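You operate a simulated robot arm through the tools that you are given. There is no shell and no other tool. Be economical: measure what you need, move in short steps, check, and stop when the job is done.

The job below is to be done with a simulated robot arm. You get a single attempt, and the scene is never put back.

TASK
Put the yellow soap tub on the fridge top.

Only the result counts: the job must be done as asked and must still hold three seconds after the hand-in. Knocking over, shifting, dropping, spilling or breaking anything else fails it.

THE ROBOT
A 7-joint arm with a two-finger parallel gripper, fixed in place. Base frame: the origin is at the foot of the arm, x ahead of it, y to its left, z up. Readings come in mm, degrees, newtons and seconds.
Its first joint turns from -166.0 to 166.0 degrees. Payload 4.4 kg.
The TCP is the grasp point between the finger pads, 23 mm short of the fingertips. In the tool frame z runs along the fingers and y along their closing line. The gripper opens to 94 mm. The fingers are 38 mm wide and 10 mm thick; the gripper's body (54 by 96 mm) begins 39 mm behind the TCP.
Orientation is that of the tool frame in the base frame, as a unit quaternion [w, x, y, z]. With the fingers straight down and closing along the base's y, the tool's x points along the base's -x, its y along +y and its z along -z.

THE INTERFACE
- The arm moves only by the tool servo_tool. Its argument "motion" is text: rows parted by semicolons, each of 7 numbers parted by spaces: the shift along the base's x, y, z in mm, then the turn, a rotation vector about the base's x, y, z in degrees, then the finger opening in mm, from 0 to 94. In form: tx ty tz wx wy wz jaw; .... A call has 1 to 12 rows; each row shifts and turns the commanded pose from where the row before left it. A row lasts 0.2 s, in which the tool goes at most 50 mm and 8.6 degrees; a call with a longer step from one row to the next is refused whole, and so is a gripper value outside its range. A pose out of reach is approached as far as the arm can. The call stops where the force on the tool passes 40 N (or 10 N more than at its start, if that is more) or the arm is blocked; 0.2 s more then pass. The fingers move at their own pace (about 72 mm/s each) and stop on an object; they squeeze with about 42 N. The grip force told is the motor's: it shows also when the fingers shut on nothing. Time passes only in rows, and 0.2 s behind the last, so rows that do not move let the fingers close. It gives the time, the measured TCP pose, the force on the tool (base axes), the opening and the grip force at its end, in the units of the frame above (readings bear some noise), and new pictures: "pictures" is both (left out), scene, wrist or none.
- Cameras (640 x 400 px; columns grow to the right, rows downward): "scene" is fixed at [221.4, -498, 1709.7]; the picture's right is [0.69, -0.72, 0.00], its down [-0.31, -0.29, -0.91] and it looks along [0.65, 0.63, -0.42] (base axes); focal length 328 px, centre (320, 200). "wrist" rides on the gripper at [86, 16, -75] in the tool frame; the picture's right is [-0.18, 0.98, 0.00], its down [-0.58, -0.11, -0.81] and it looks along [-0.79, -0.15, 0.59] (tool axes); focal length 243 px, centre (320, 200). There is no depth. A picture from a camera that has moved, and an enlarged one, comes with that camera's place and axes in the base frame and with its lens.
- enlarge(camera, box): a new picture of the part [left, top, right, bottom] of that camera's present view, enlarged. No time passes.
- sign_off(): hands the job in; it is judged then, once.

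Work in short steps. Places have to be worked out from the pictures, the camera data and where the tool is seen: move nearer, look again, correct. Check each grasp and each placing, and mend what went wrong. You have 90 turns and 200 pictures in all, those below and enlarged ones among them. Open the gripper and draw the arm clear of the work before you hand the job in, unless the task says otherwise; then end with one line.

The tools are called after "Request:" by a JSON object that holds its "api" and its "payload". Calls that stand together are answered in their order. servo_tool: Moves the arm, as the interface text tells. Its arguments: {"type":"object","properties":{"motion":{"type":"string"},"pictures":{"type":"string","enum":["both","scene","wrist","none"]}},"required":["motion"]} The other tools are called the same way: enlarge (camera, box) takes an enlarged picture of a part of a camera's view; sign_off () hands the job in.

At the start:

```text
time_s: 0.0
tcp_pos: [575.9, 218.9, 1609.4]
orientation: [0.0, 0.0, 1.0, 0.0]
contact_force: [0.0, -0.5, -0.1]
finger_gap: 94.0
gripper_force: 0.2
```

scene: 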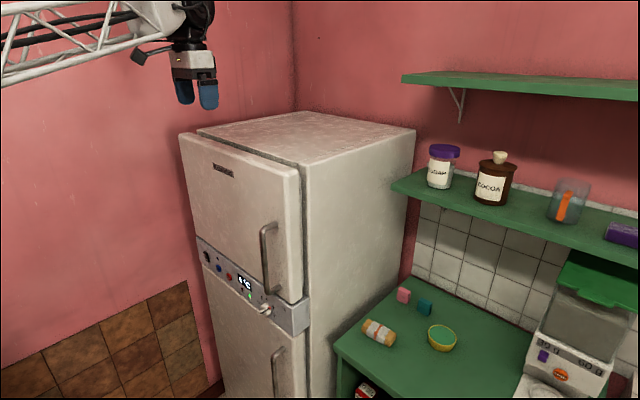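
wrist: 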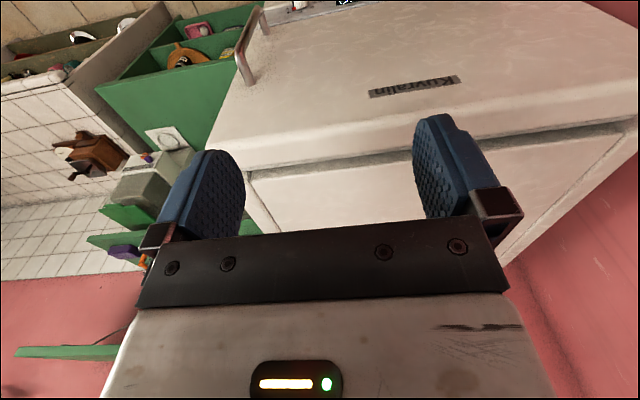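

The scene shows a fridge with a worktop to its right carrying small objects. I'll enlarge the counter to find the yellow soap tub.

Request:
{"api": "enlarge", "payload": {"camera": "scene", "box": [330, 270, 530, 395]}}

Request:
{"api": "enlarge", "payload": {"camera": "scene", "box": [400, 120, 640, 270]}}

Request:
{"api": "enlarge", "payload": {"camera": "wrist", "box": [0, 0, 320, 200]}}

```text
3.20 times, centred on (430, 332) of scene
camera zoom: at [221.4, -498.0, 1709.7], right [0.69, -0.72, 0.0], down [-0.31, -0.29, -0.91], along [0.65, 0.63, -0.42], focal length 1050 px, centre (-32, -224)
```

zoom: 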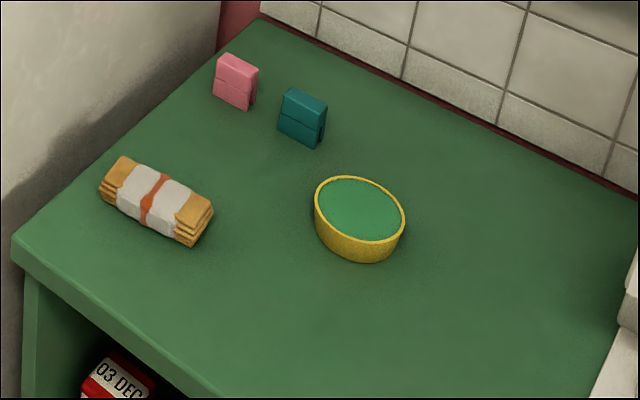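

```text
2.67 times, centred on (520, 195) of scene
camera zoom: at [221.4, -498.0, 1709.7], right [0.69, -0.72, 0.0], down [-0.31, -0.29, -0.91], along [0.65, 0.63, -0.42], focal length 875 px, centre (-213, 213)
```

zoom: 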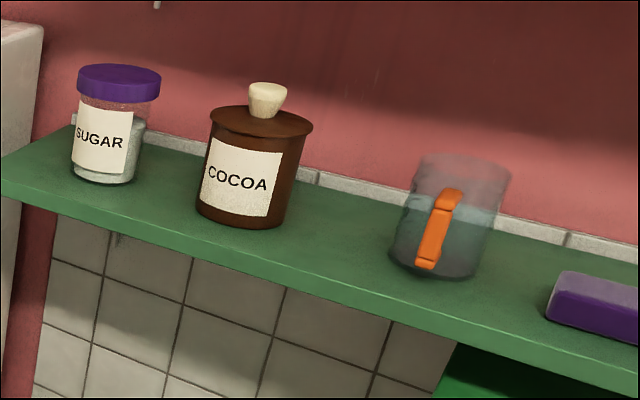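

```text
2.00 times, centred on (160, 100) of wrist
camera zoom: at [488.8, 234.8, 1683.3], right [0.18, 0.98, 0.0], down [0.58, -0.11, 0.81], along [0.79, -0.15, -0.59], focal length 485 px, centre (640, 400)
```

zoom: 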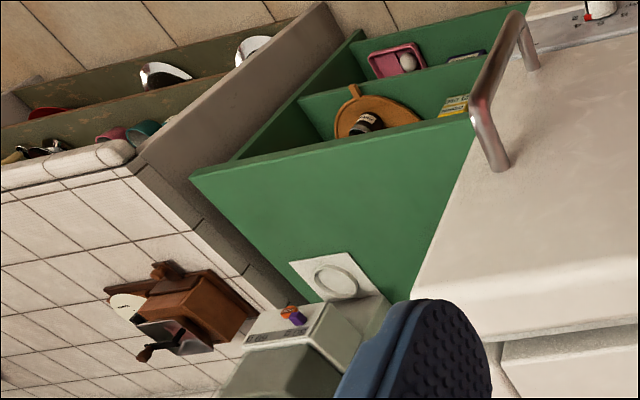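

The yellow oval tub with green filling on the counter looks like the target, around (1035, -245, 840) by my ray estimate. Fridge top is about z≈1450, with its front right corner near (700, 30). I'll swing right at height to view the counter with the wrist camera.

Request:
{"api": "servo_tool", "payload": {"motion": "0 -48 0 0 0 0 94; 0 -48 0 0 0 0 94; 0 -48 0 0 0 0 94; 0 -48 0 0 0 0 94; 0 -48 0 0 0 0 94; 0 -48 0 0 0 0 94; 0 -48 0 0 0 0 94; 0 -48 0 0 0 0 94; 0 -40 -20 0 0 0 94; 0 -40 -30 0 0 0 94; 0 0 -45 0 0 0 94; 0 0 -45 0 0 0 94", "pictures": "both"}}

```text
time_s: 2.6
tcp_pos: [577.3, -246.8, 1469.1]
orientation: [0.0, 0.0, 1.0, 0.0]
contact_force: [-0.4, -0.1, 0.2]
finger_gap: 94.1
gripper_force: 0.0
camera wrist: at [489.6, -230.4, 1543.3], right [0.18, 0.98, 0.0], down [0.58, -0.11, 0.81], along [0.79, -0.15, -0.59], focal length 243 px, centre (320, 200)
```

scene: 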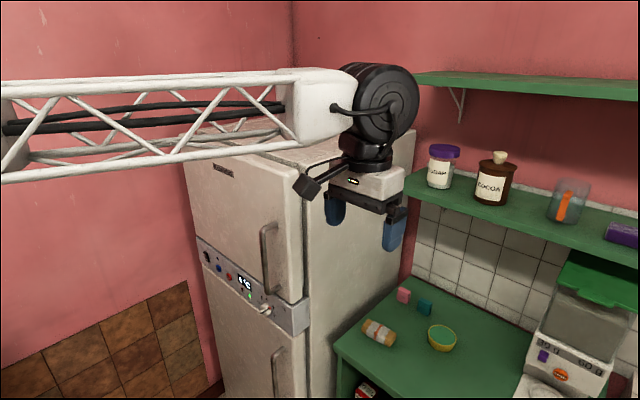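
wrist: 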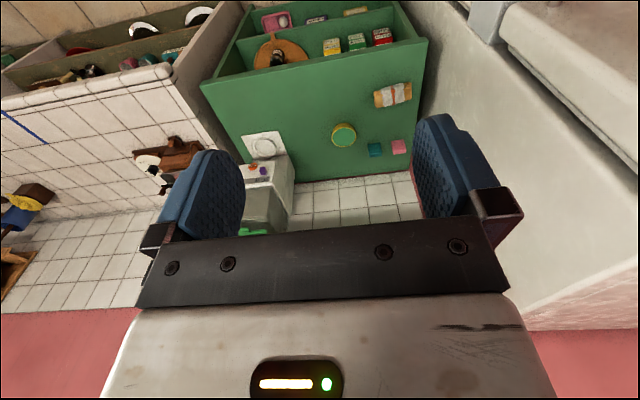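

The wrist ray agrees: tub near (1035, -250). I'll enlarge it to see its orientation.

Request:
{"api": "enlarge", "payload": {"camera": "wrist", "box": [300, 100, 380, 150]}}

Request:
{"api": "enlarge", "payload": {"camera": "wrist", "box": [190, 0, 430, 150]}}

```text
8.00 times, centred on (340, 125) of wrist
camera zoom: at [489.6, -230.4, 1543.3], right [0.18, 0.98, 0.0], down [0.58, -0.11, 0.81], along [0.79, -0.15, -0.59], focal length 1941 px, centre (160, 800)
```

zoom: 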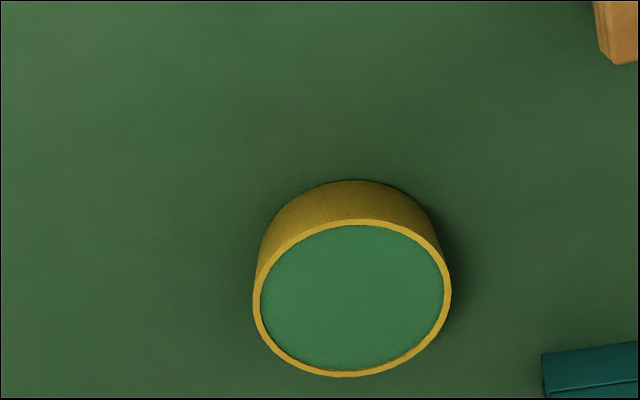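

```text
2.67 times, centred on (310, 75) of wrist
camera zoom: at [489.6, -230.4, 1543.3], right [0.18, 0.98, 0.0], down [0.58, -0.11, 0.81], along [0.79, -0.15, -0.59], focal length 647 px, centre (347, 533)
```

zoom: 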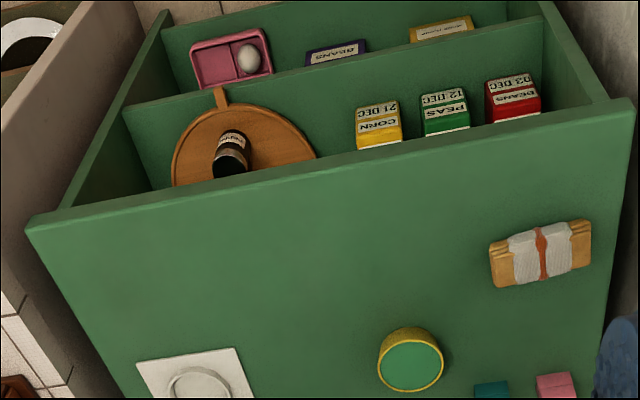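

The tub is round, about 85 mm across and roughly 25 mm high, so 94 mm opening leaves little clearance. Its radius (~1065 mm) exceeds vertical reach, so I'll tilt the tool forward 40° while descending toward it.

Request:
{"api": "servo_tool", "payload": {"motion": "20 0 -35 0 -8 0 94; 20 0 -35 0 -8 0 94; 20 0 -35 0 -8 0 94; 20 0 -35 0 -8 0 94; 20 0 -35 0 -8 0 94; 20 0 -35 0 0 0 94; 20 0 -35 0 0 0 94; 20 0 -35 0 0 0 94; 20 0 -35 0 0 0 94; 20 0 -35 0 0 0 94; 20 0 -35 0 0 0 94; 20 0 -35 0 0 0 94"}}

```text
time_s: 5.2
tcp_pos: [816.5, -245.2, 1050.0]
orientation: [0.343, 0.0, 0.939, 0.0]
contact_force: [-0.4, 0.2, 0.6]
finger_gap: 93.8
gripper_force: 0.0
camera wrist: at [700.9, -228.3, 1051.5], right [0.14, 0.98, 0.12], down [-0.07, -0.11, 0.99], along [0.99, -0.15, 0.06], focal length 243 px, centre (320, 200)
```

scene: 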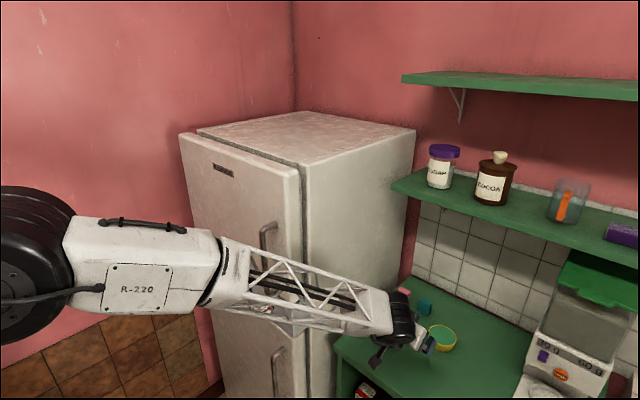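
wrist: 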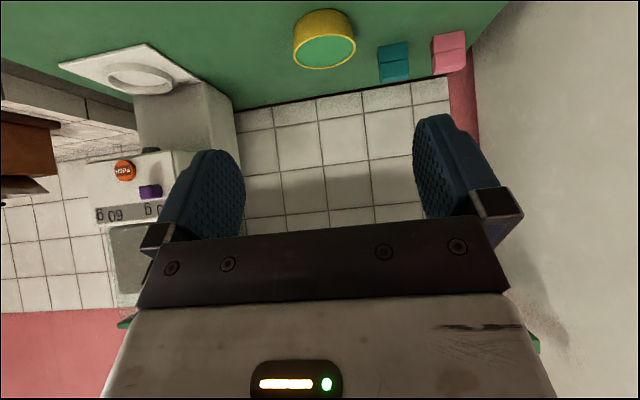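

The tub shows above the fingers in the wrist view. I'll enlarge it for precise position and height.

Request:
{"api": "enlarge", "payload": {"camera": "wrist", "box": [240, 0, 400, 100]}}

```text
4.00 times, centred on (320, 50) of wrist
camera zoom: at [700.9, -228.3, 1051.5], right [0.14, 0.98, 0.12], down [-0.07, -0.11, 0.99], along [0.99, -0.15, 0.06], focal length 970 px, centre (320, 800)
```

zoom: 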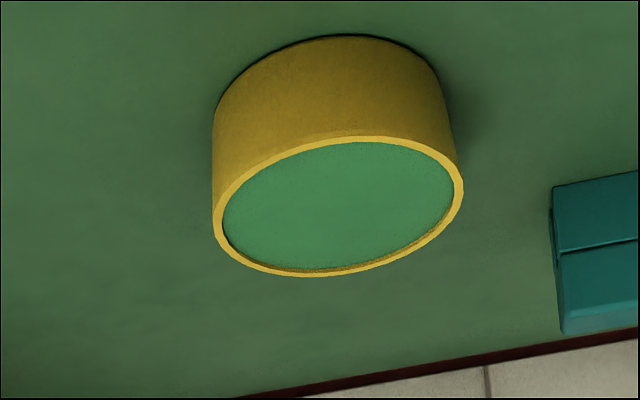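

Tub center estimate is (1035, -249), rim z≈872. A 40° tilt would put the camera close to the counter, so I'll go to 30° and a pre-grasp point about 120 mm back along the approach.

Request:
{"api": "servo_tool", "payload": {"motion": "38.4 -1 -18 0 2.5 0 94; 38.4 -1 -18 0 2.5 0 94; 38.4 -1 -18 0 2.5 0 94; 38.4 -1 -18 0 2.5 0 94; 0 0 0 0 0 0 94"}}

Request:
{"api": "enlarge", "payload": {"camera": "wrist", "box": [160, 60, 480, 260]}}

```text
time_s: 6.4
tcp_pos: [968.1, -250.4, 976.5]
orientation: [0.258, 0.0, 0.966, 0.0]
contact_force: [0.0, -0.7, -0.4]
finger_gap: 94.1
gripper_force: 0.0
camera wrist: at [856.6, -233.7, 997.8], right [0.16, 0.98, 0.09], down [0.1, -0.11, 0.99], along [0.98, -0.15, -0.12], focal length 243 px, centre (320, 200)
```

scene: 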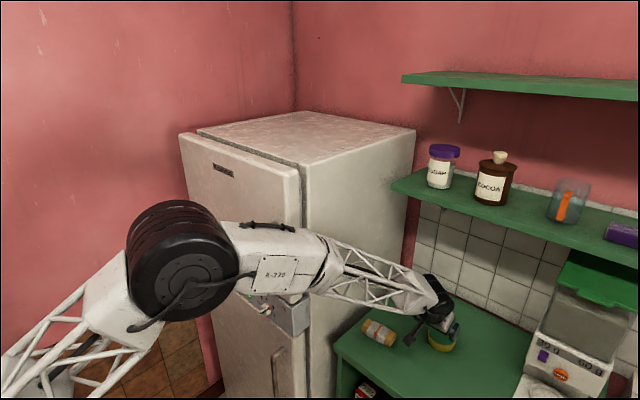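
wrist: 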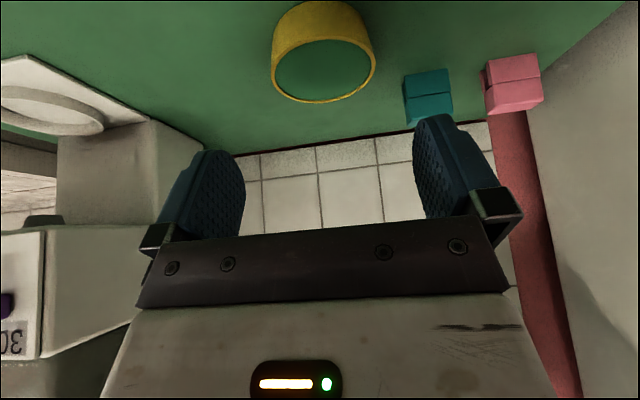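

```text
2.00 times, centred on (320, 160) of wrist
camera zoom: at [856.6, -233.7, 997.8], right [0.16, 0.98, 0.09], down [0.1, -0.11, 0.99], along [0.98, -0.15, -0.12], focal length 485 px, centre (320, 280)
```

zoom: 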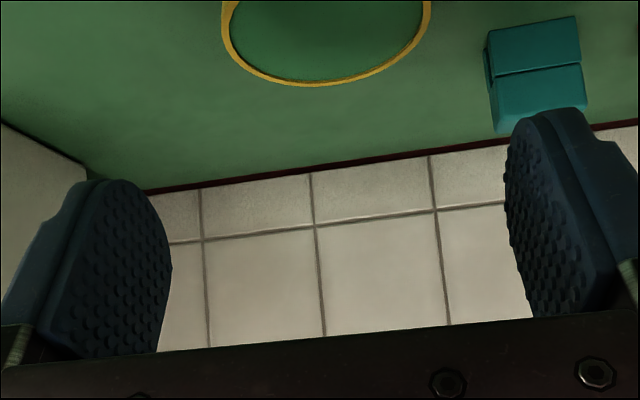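

Reach is fine here. Enlarging the tub to refine its y and rim height.

Request:
{"api": "enlarge", "payload": {"camera": "wrist", "box": [240, 0, 416, 110]}}

```text
3.64 times, centred on (328, 55) of wrist
camera zoom: at [856.6, -233.7, 997.8], right [0.16, 0.98, 0.09], down [0.1, -0.11, 0.99], along [0.98, -0.15, -0.12], focal length 882 px, centre (291, 727)
```

zoom: 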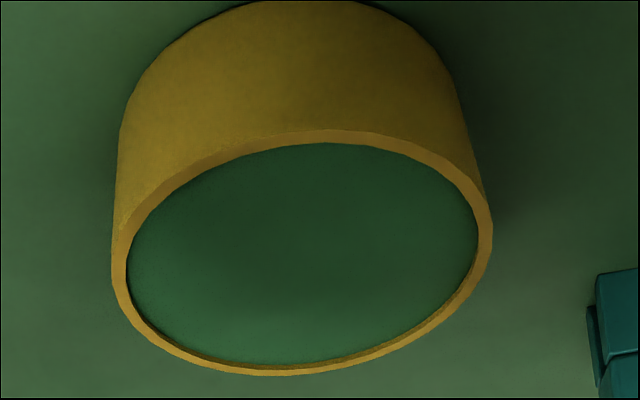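

A circle fit puts the rim center at about (1038, -250) with 82–86 mm diameter; lateral alignment is good. I'll descend partway along the tool axis, stopping with tips just above the rim.

Request:
{"api": "servo_tool", "payload": {"motion": "19 0.2 -30.5 0 0 0 94; 19 0 -30.5 0 0 0 94; 0 0 0 0 0 0 94", "pictures": "both"}}

Request:
{"api": "enlarge", "payload": {"camera": "scene", "box": [370, 270, 500, 350]}}

```text
time_s: 7.2
tcp_pos: [1006.2, -249.4, 915.5]
orientation: [0.259, 0.0, 0.966, 0.0]
contact_force: [0.6, -0.4, -0.7]
finger_gap: 93.9
gripper_force: 0.0
camera wrist: at [894.4, -233.2, 936.8], right [0.16, 0.98, 0.09], down [0.1, -0.11, 0.99], along [0.98, -0.15, -0.12], focal length 243 px, centre (320, 200)
```

scene: 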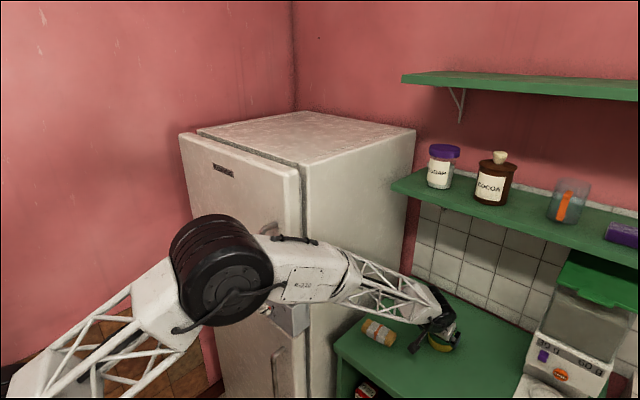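
wrist: 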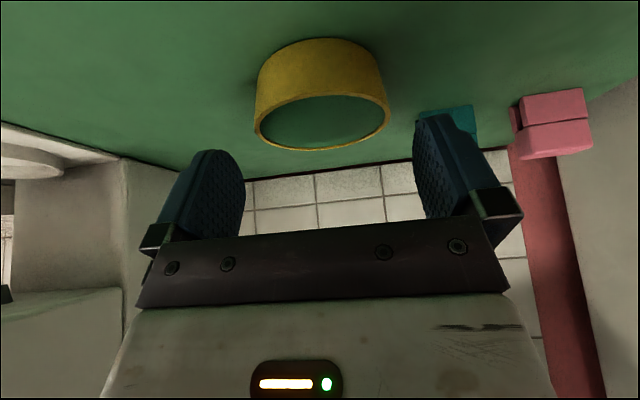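

```text
4.92 times, centred on (435, 310) of scene
camera zoom: at [221.4, -498.0, 1709.7], right [0.69, -0.72, 0.0], down [-0.31, -0.29, -0.91], along [0.65, 0.63, -0.42], focal length 1616 px, centre (-246, -342)
```

zoom: 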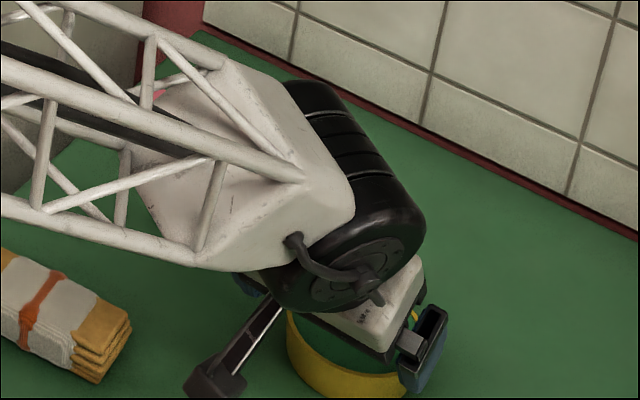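

Refined: center ≈ (1042, -250.3), diameter ≈ 86, rim z≈873. Alignment is within ~1 mm, so I'll finish the descent slowly with a slight -y correction.

Request:
{"api": "servo_tool", "payload": {"motion": "8 -0.8 -12 0 0 0 94; 8 0 -10 0 0 0 94; 8 0 -10 0 0 0 94; 6 0 -9 0 0 0 94; 0 0 0 0 0 0 94"}}

```text
time_s: 8.4
tcp_pos: [1037.7, -248.3, 875.4]
orientation: [0.26, 0.0, 0.966, 0.0]
contact_force: [0.0, 0.1, -0.3]
finger_gap: 94.0
gripper_force: 0.0
camera wrist: at [924.7, -233.2, 895.9], right [0.16, 0.98, 0.09], down [0.1, -0.11, 0.99], along [0.98, -0.15, -0.12], focal length 243 px, centre (320, 200)
```

scene: 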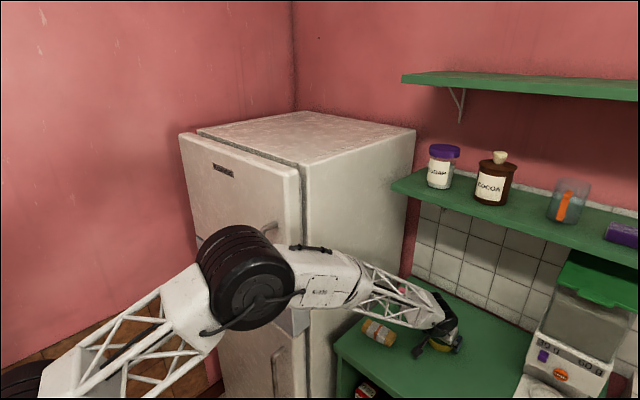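
wrist: 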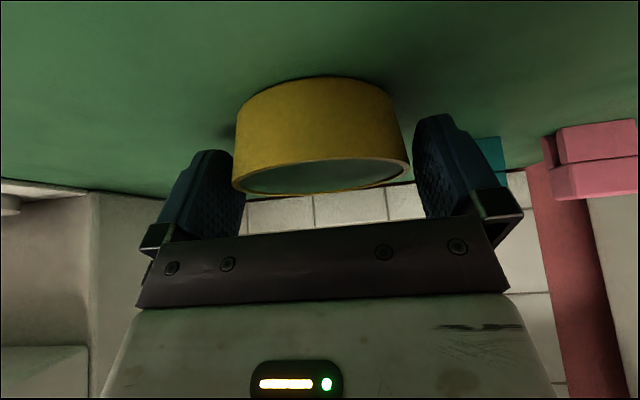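

No contact, and the tub sits between the pads. Closing the fingers.

Request:
{"api": "servo_tool", "payload": {"motion": "0 0 0 0 0 0 80; 0 0 0 0 0 0 70; 0 0 0 0 0 0 70; 0 0 0 0 0 0 70"}}

Request:
{"api": "enlarge", "payload": {"camera": "wrist", "box": [140, 50, 540, 300]}}

```text
time_s: 9.4
tcp_pos: [1037.0, -249.7, 873.8]
orientation: [0.259, 0.001, 0.966, -0.001]
contact_force: [-0.2, -0.6, 0.7]
finger_gap: 85.0
gripper_force: 42.5
camera wrist: at [924.6, -233.2, 895.9], right [0.16, 0.98, 0.09], down [0.1, -0.11, 0.99], along [0.98, -0.15, -0.12], focal length 243 px, centre (320, 200)
```

scene: 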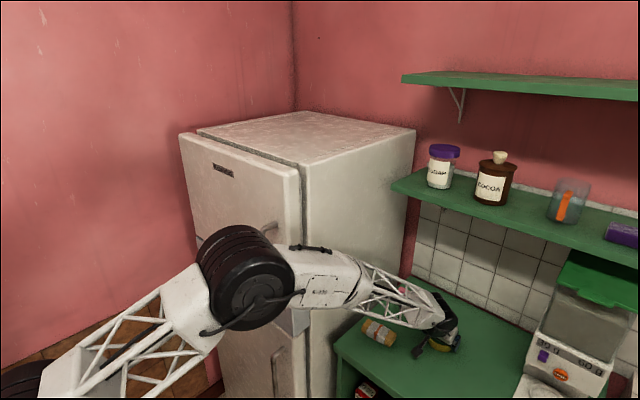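
wrist: 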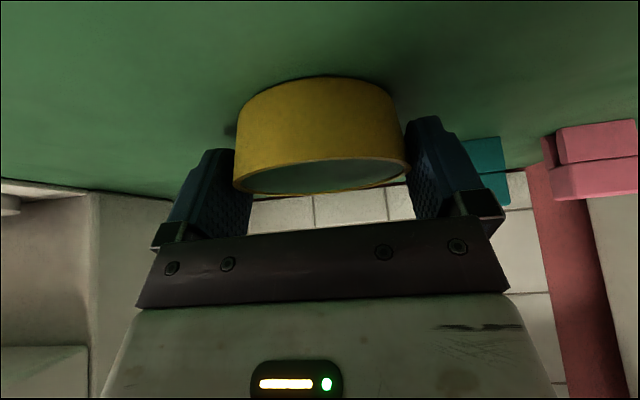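

```text
1.60 times, centred on (340, 175) of wrist
camera zoom: at [924.6, -233.2, 895.9], right [0.16, 0.98, 0.09], down [0.1, -0.11, 0.99], along [0.98, -0.15, -0.12], focal length 388 px, centre (288, 240)
```

zoom: 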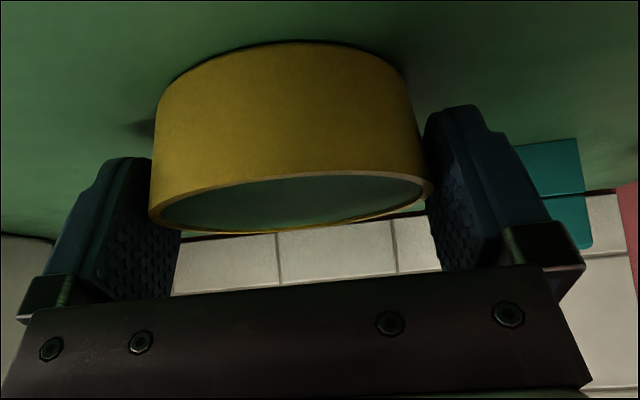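

Gripped at 85 mm with 42 N. Lifting slowly straight up to test the hold.

Request:
{"api": "servo_tool", "payload": {"motion": "0 0 8 0 0 0 70; 0 0 15 0 0 0 70; 0 0 20 0 0 0 70; 0 0 20 0 0 0 70; 0 0 0 0 0 0 70"}}

```text
time_s: 10.6
tcp_pos: [1036.5, -249.8, 938.2]
orientation: [0.259, 0.0, 0.966, 0.0]
contact_force: [-0.4, 0.2, -2.6]
finger_gap: 84.7
gripper_force: 41.6
camera wrist: at [925.2, -233.7, 958.8], right [0.16, 0.98, 0.09], down [0.1, -0.11, 0.99], along [0.98, -0.15, -0.12], focal length 243 px, centre (320, 200)
```

scene: 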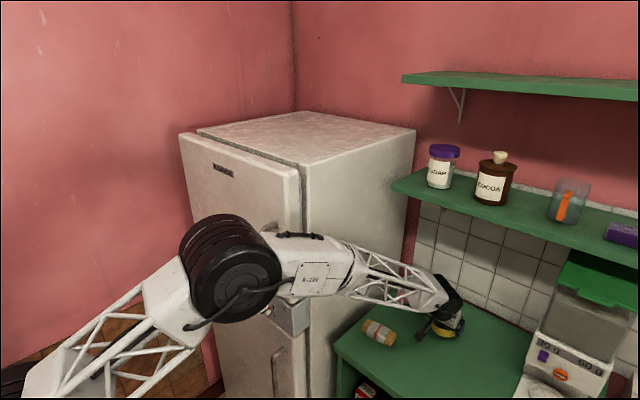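
wrist: 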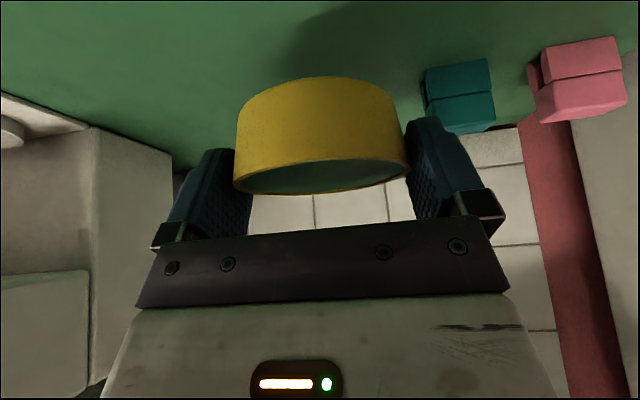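

Held firmly, 2.6 N load. Retreating back and up away from the shelf, keeping the orientation so the tub stays level.

Request:
{"api": "servo_tool", "payload": {"motion": "-30 0 20 0 0 0 70; -36 0 28 0 0 0 70; -36 0 30 0 0 0 70; -36 0 30 0 0 0 70; -36 0 30 0 0 0 70; -36 0 30 0 0 0 70; -36 0 30 0 0 0 70; -36 0 30 0 0 0 70; -36 0 30 0 0 0 70; -36 0 30 0 0 0 70; -36 0 30 0 0 0 70; -30 0 25 0 0 0 70"}}

Request:
{"api": "servo_tool", "payload": {"motion": "-5 0 35 0 0 0 70; -5 0 45 0 0 0 70; 0 0 45 0 0 0 70; 0 0 45 0 0 0 70; 0 0 45 0 0 0 70; 0 0 45 0 0 0 70; 0 0 40 0 0 0 70; 0 0 20 0 0 0 70"}}

```text
time_s: 13.2
tcp_pos: [616.9, -249.3, 1279.8]
orientation: [0.258, -0.001, 0.966, 0.002]
contact_force: [0.4, 0.2, -3.3]
finger_gap: 84.5
gripper_force: 41.9
camera wrist: at [503.8, -233.0, 1301.4], right [0.16, 0.98, 0.09], down [0.1, -0.11, 0.99], along [0.98, -0.15, -0.12], focal length 243 px, centre (320, 200)
```

scene: 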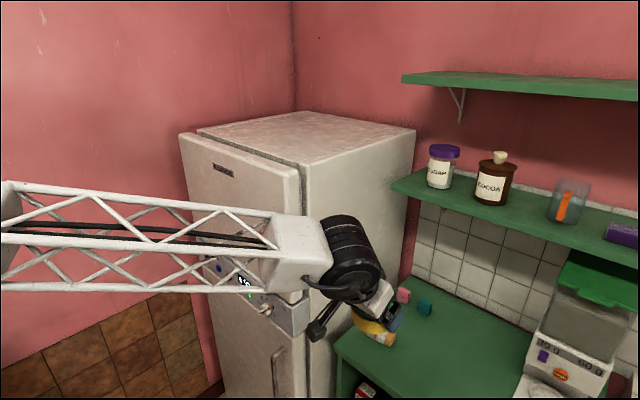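
wrist: 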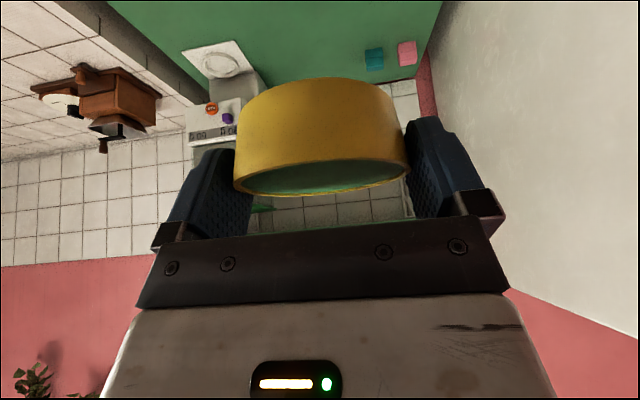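

```text
time_s: 15.0
tcp_pos: [607.6, -250.0, 1600.3]
orientation: [0.259, 0.001, 0.966, 0.0]
contact_force: [0.0, 0.6, -3.8]
finger_gap: 84.6
gripper_force: 41.6
camera wrist: at [495.5, -233.5, 1621.8], right [0.16, 0.98, 0.09], down [0.1, -0.11, 0.99], along [0.98, -0.15, -0.12], focal length 243 px, centre (320, 200)
```

scene: 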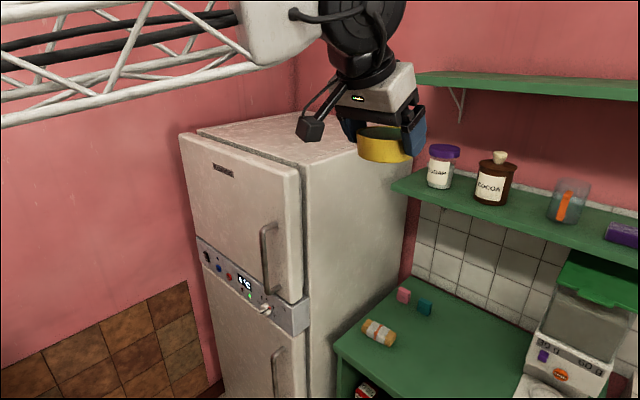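
wrist: 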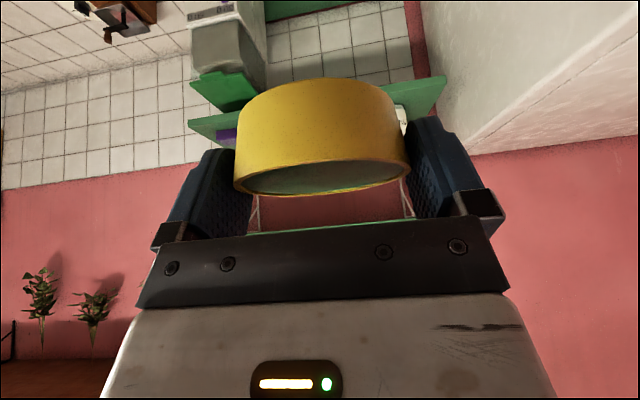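

Fridge top appears empty. Moving left to y≈230, still well above the fridge top.

Request:
{"api": "servo_tool", "payload": {"motion": "0 30 5 0 0 0 70; 0 45 5 0 0 0 70; 0 45 5 0 0 0 70; 0 45 5 0 0 0 70; 0 45 0 0 0 0 70; 0 45 0 0 0 0 70; 0 45 0 0 0 0 70; 0 45 0 0 0 0 70; 0 45 0 0 0 0 70; 0 45 0 0 0 0 70; 0 35 0 0 0 0 70; 0 10 0 0 0 0 70"}}

```text
time_s: 17.6
tcp_pos: [606.7, 230.2, 1621.3]
orientation: [0.259, 0.0, 0.966, 0.0]
contact_force: [0.6, 1.1, -1.6]
finger_gap: 84.4
gripper_force: 41.7
camera wrist: at [494.4, 246.4, 1642.0], right [0.16, 0.98, 0.09], down [0.1, -0.11, 0.99], along [0.98, -0.15, -0.12], focal length 243 px, centre (320, 200)
```

scene: 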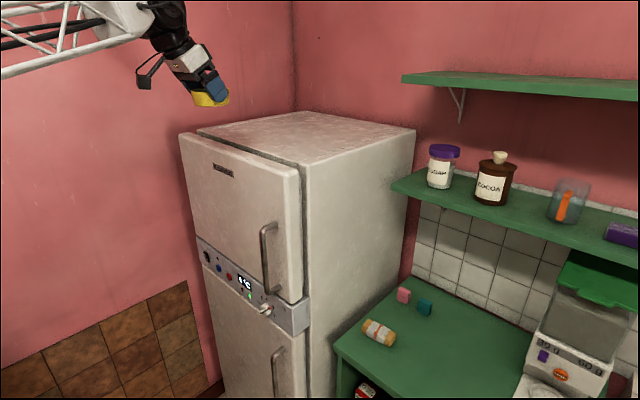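
wrist: 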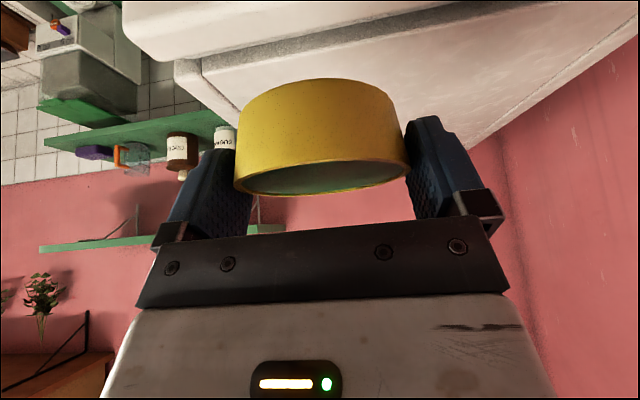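

Fridge top estimated z≈1440, with the door/body gap at x≈750. I'll move forward to x≈895 over the body at this height.

Request:
{"api": "servo_tool", "payload": {"motion": "30 0 0 0 0 0 70; 45 0 0 0 0 0 70; 45 0 0 0 0 0 70; 45 0 0 0 0 0 70; 45 0 0 0 0 0 70; 45 0 0 0 0 0 70; 33 0 0 0 0 0 70; 0 0 -30 0 0 0 70; 0 0 -30 0 0 0 70; 0 0 -20 0 0 0 70; 0 0 0 0 0 0 70"}}

Request:
{"api": "enlarge", "payload": {"camera": "scene", "box": [180, 50, 420, 200]}}

```text
time_s: 20.0
tcp_pos: [894.6, 230.2, 1541.5]
orientation: [0.259, 0.0, 0.966, 0.0]
contact_force: [-0.5, -1.2, -3.1]
finger_gap: 84.7
gripper_force: 41.8
camera wrist: at [782.6, 246.5, 1562.0], right [0.16, 0.98, 0.09], down [0.1, -0.11, 0.99], along [0.98, -0.15, -0.12], focal length 243 px, centre (320, 200)
```

scene: 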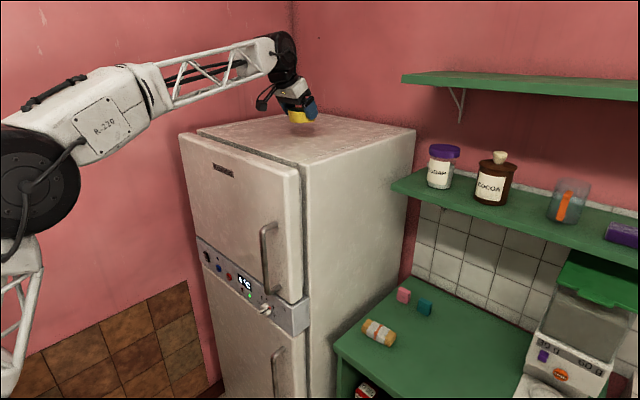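
wrist: 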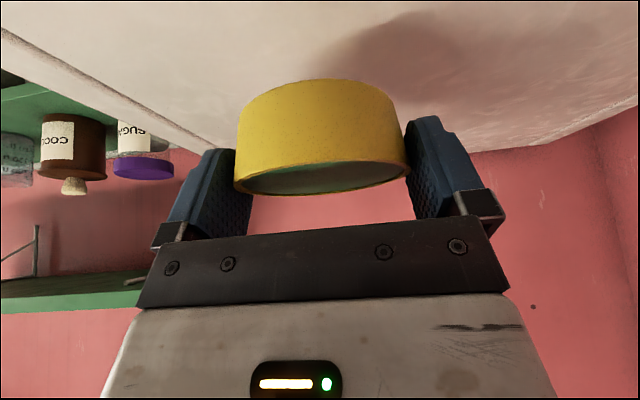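

```text
2.67 times, centred on (300, 125) of scene
camera zoom: at [221.4, -498.0, 1709.7], right [0.69, -0.72, 0.0], down [-0.31, -0.29, -0.91], along [0.65, 0.63, -0.42], focal length 875 px, centre (373, 400)
```

zoom: 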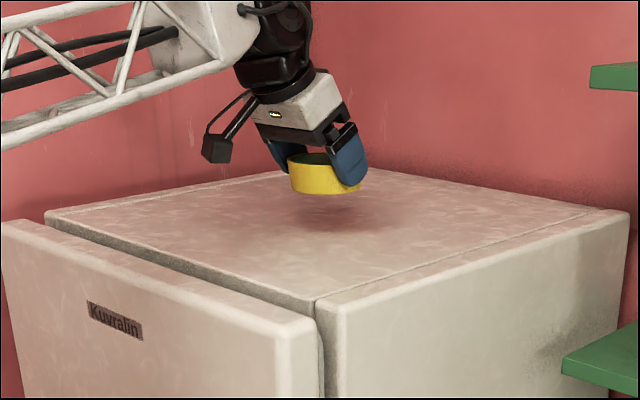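

The tub hovers over the fridge top body. Lowering, then stepping finely toward contact.

Request:
{"api": "servo_tool", "payload": {"motion": "0 0 -15 0 0 0 70; 0 0 -15 0 0 0 70; 0 0 -10 0 0 0 70; 0 0 -5 0 0 0 70; 0 0 0 0 0 0 70", "pictures": "both"}}

Request:
{"api": "enlarge", "payload": {"camera": "scene", "box": [260, 90, 340, 140]}}

```text
time_s: 21.2
tcp_pos: [895.1, 230.4, 1495.4]
orientation: [0.259, 0.0, 0.966, 0.0]
contact_force: [0.5, -0.5, -2.9]
finger_gap: 84.9
gripper_force: 42.4
camera wrist: at [783.1, 246.3, 1517.3], right [0.16, 0.98, 0.09], down [0.1, -0.11, 0.99], along [0.98, -0.15, -0.12], focal length 243 px, centre (320, 200)
```

scene: 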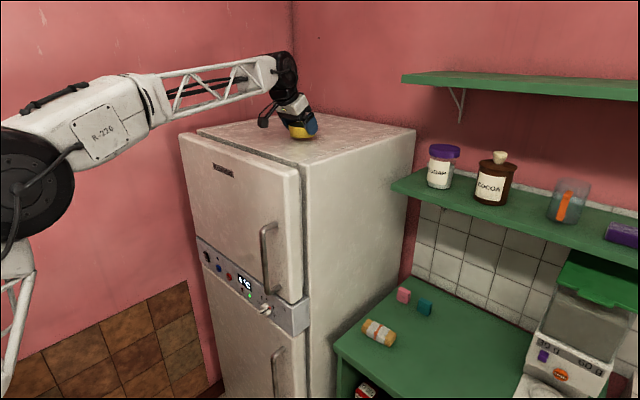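
wrist: 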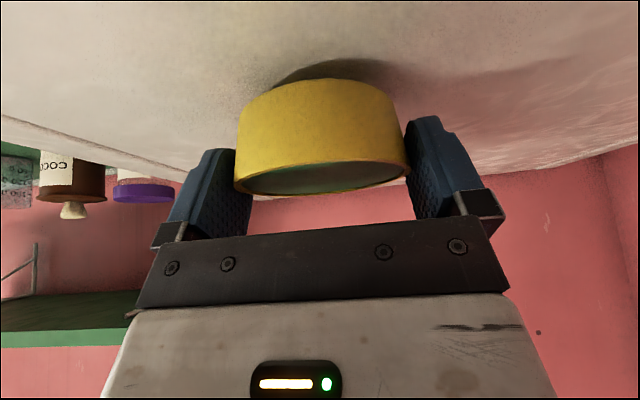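

```text
8.00 times, centred on (300, 115) of scene
camera zoom: at [221.4, -498.0, 1709.7], right [0.69, -0.72, 0.0], down [-0.31, -0.29, -0.91], along [0.65, 0.63, -0.42], focal length 2626 px, centre (480, 880)
```

zoom: 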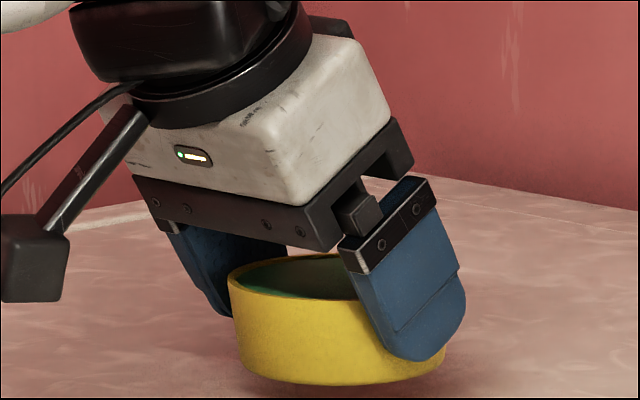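

The shadow shows a small remaining gap. Continuing in 2–3 mm steps, watching force.

Request:
{"api": "servo_tool", "payload": {"motion": "0 0 -3 0 0 0 70; 0 0 -3 0 0 0 70; 0 0 -3 0 0 0 70; 0 0 -2 0 0 0 70; 0 0 0 0 0 0 70", "pictures": "wrist"}}

Request:
{"api": "enlarge", "payload": {"camera": "scene", "box": [260, 100, 340, 150]}}

```text
time_s: 22.4
tcp_pos: [895.3, 229.9, 1485.4]
orientation: [0.259, -0.002, 0.966, 0.001]
contact_force: [0.8, -0.3, -3.3]
finger_gap: 84.8
gripper_force: 42.2
camera wrist: at [782.9, 246.2, 1505.9], right [0.16, 0.98, 0.09], down [0.1, -0.11, 0.99], along [0.98, -0.15, -0.12], focal length 243 px, centre (320, 200)
```

wrist: 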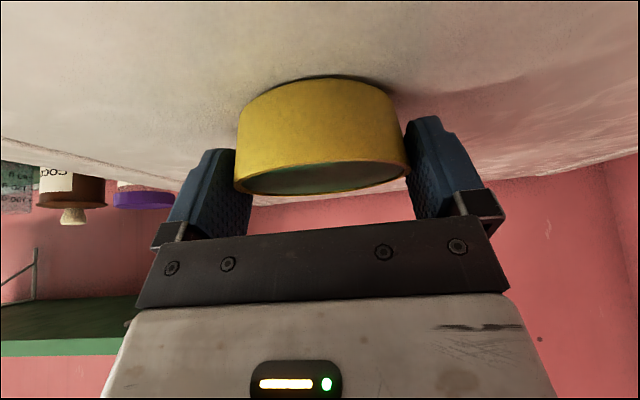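

```text
8.00 times, centred on (300, 125) of scene
camera zoom: at [221.4, -498.0, 1709.7], right [0.69, -0.72, 0.0], down [-0.31, -0.29, -0.91], along [0.65, 0.63, -0.42], focal length 2626 px, centre (480, 800)
```

zoom: 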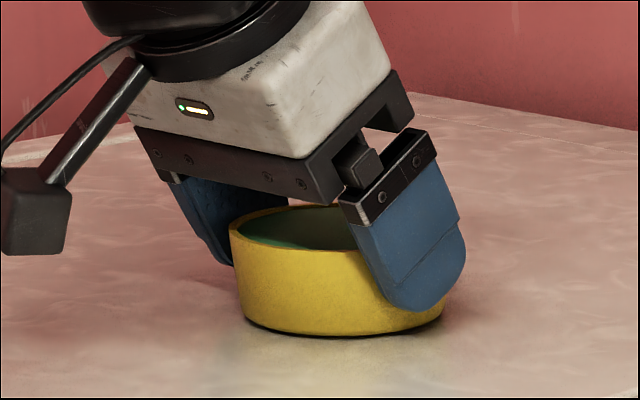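

Very close now (a few mm). Stepping 1–1.5 mm at a time until the force changes.

Request:
{"api": "servo_tool", "payload": {"motion": "0 0 -1.5 0 0 0 70; 0 0 -1.5 0 0 0 70; 0 0 0 0 0 0 70", "pictures": "wrist"}}

Request:
{"api": "enlarge", "payload": {"camera": "scene", "box": [260, 100, 340, 150]}}

```text
time_s: 23.2
tcp_pos: [895.4, 229.8, 1483.5]
orientation: [0.26, 0.0, 0.966, 0.0]
contact_force: [4.3, -0.3, 11.8]
finger_gap: 84.9
gripper_force: 42.5
camera wrist: at [782.6, 246.2, 1504.2], right [0.16, 0.98, 0.09], down [0.1, -0.11, 0.99], along [0.98, -0.15, -0.11], focal length 243 px, centre (320, 200)
```

wrist: 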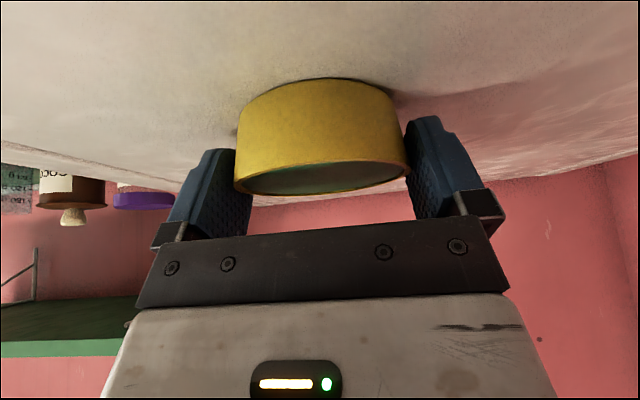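

```text
8.00 times, centred on (300, 125) of scene
camera zoom: at [221.4, -498.0, 1709.7], right [0.69, -0.72, 0.0], down [-0.31, -0.29, -0.91], along [0.65, 0.63, -0.42], focal length 2626 px, centre (480, 800)
```

zoom: 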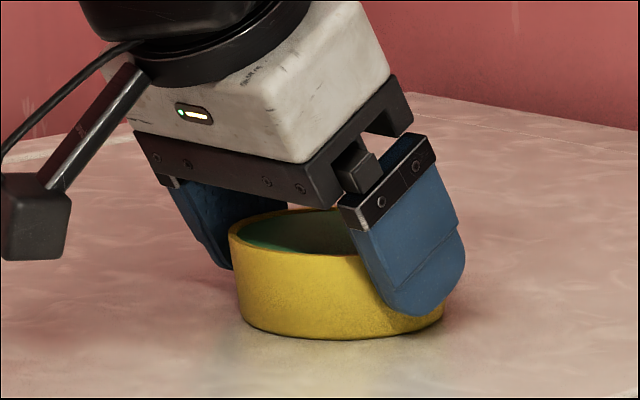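

Contact at about 12 N: the tub rests on the fridge top. Opening the fingers.

Request:
{"api": "servo_tool", "payload": {"motion": "0 0 0.5 0 0 0 88; 0 0 0 0 0 0 94; 0 0 0 0 0 0 94", "pictures": "wrist"}}

Request:
{"api": "enlarge", "payload": {"camera": "scene", "box": [260, 100, 340, 150]}}

```text
time_s: 24.0
tcp_pos: [895.6, 230.2, 1481.5]
orientation: [0.26, 0.001, 0.966, -0.001]
contact_force: [0.4, -0.3, 0.4]
finger_gap: 93.8
gripper_force: 0.1
camera wrist: at [783.0, 246.4, 1503.4], right [0.16, 0.98, 0.09], down [0.1, -0.11, 0.99], along [0.98, -0.15, -0.12], focal length 243 px, centre (320, 200)
```

wrist: 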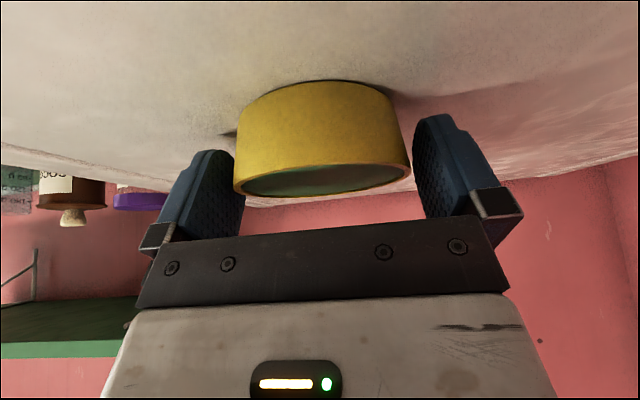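

```text
8.00 times, centred on (300, 125) of scene
camera zoom: at [221.4, -498.0, 1709.7], right [0.69, -0.72, 0.0], down [-0.31, -0.29, -0.91], along [0.65, 0.63, -0.42], focal length 2626 px, centre (480, 800)
```

zoom: 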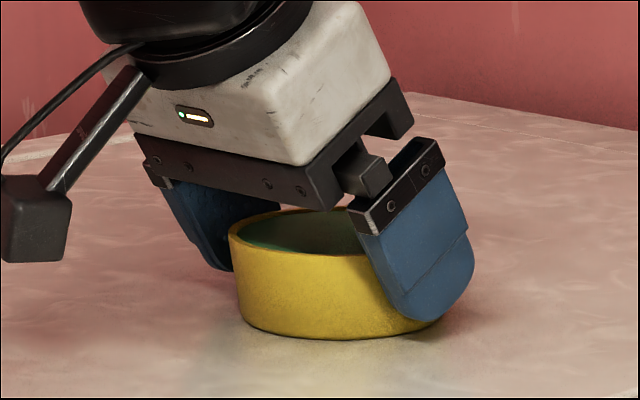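

Released; tub sits flat. Withdrawing along the tool axis, slowly at first.

Request:
{"api": "servo_tool", "payload": {"motion": "-4 0 7 0 0 0 94; -6 0 10.4 0 0 0 94; -10 0 17.3 0 0 0 94; -15 0 26 0 0 0 94; -20 0 34 0 0 0 94; -40 0 20 0 0 0 94; -45 0 0 0 0 0 94; -45 0 0 0 0 0 94; -45 0 0 0 0 0 94; -45 0 0 0 0 0 94; 0 0 0 0 0 0 94"}}

Request:
{"api": "enlarge", "payload": {"camera": "scene", "box": [180, 50, 420, 200]}}

```text
time_s: 26.4
tcp_pos: [619.7, 228.4, 1597.9]
orientation: [0.259, 0.001, 0.966, 0.0]
contact_force: [0.0, -0.3, -1.3]
finger_gap: 93.9
gripper_force: 0.0
camera wrist: at [508.0, 245.5, 1619.2], right [0.16, 0.98, 0.09], down [0.1, -0.11, 0.99], along [0.98, -0.15, -0.12], focal length 243 px, centre (320, 200)
```

scene: 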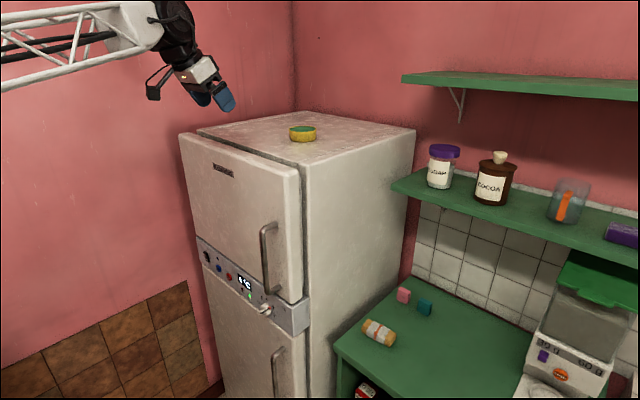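
wrist: 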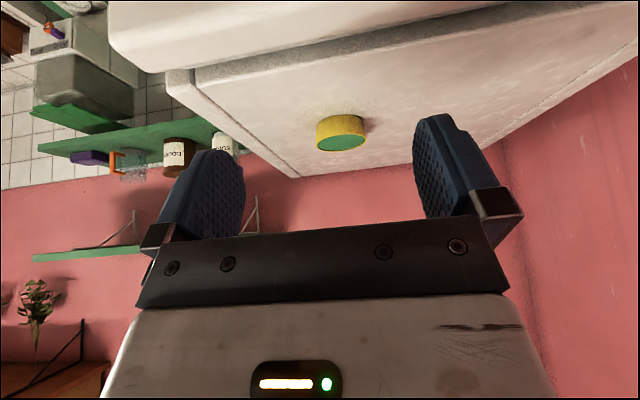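

```text
2.67 times, centred on (300, 125) of scene
camera zoom: at [221.4, -498.0, 1709.7], right [0.69, -0.72, 0.0], down [-0.31, -0.29, -0.91], along [0.65, 0.63, -0.42], focal length 875 px, centre (373, 400)
```

zoom: 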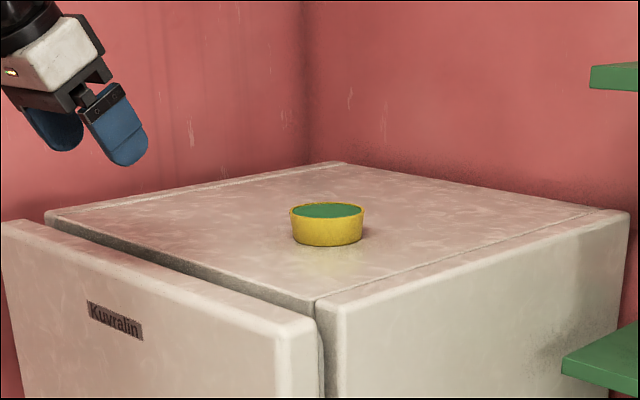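

The tub stands upright on the fridge top, the arm is clear, and everything else is in place. Handing in.

Request:
{"api": "sign_off", "payload": {}}

```text
The job is handed in.
```

The yellow soap tub is standing upright on the fridge top, the gripper is open and the arm is clear. In the last pictures nothing else had moved.
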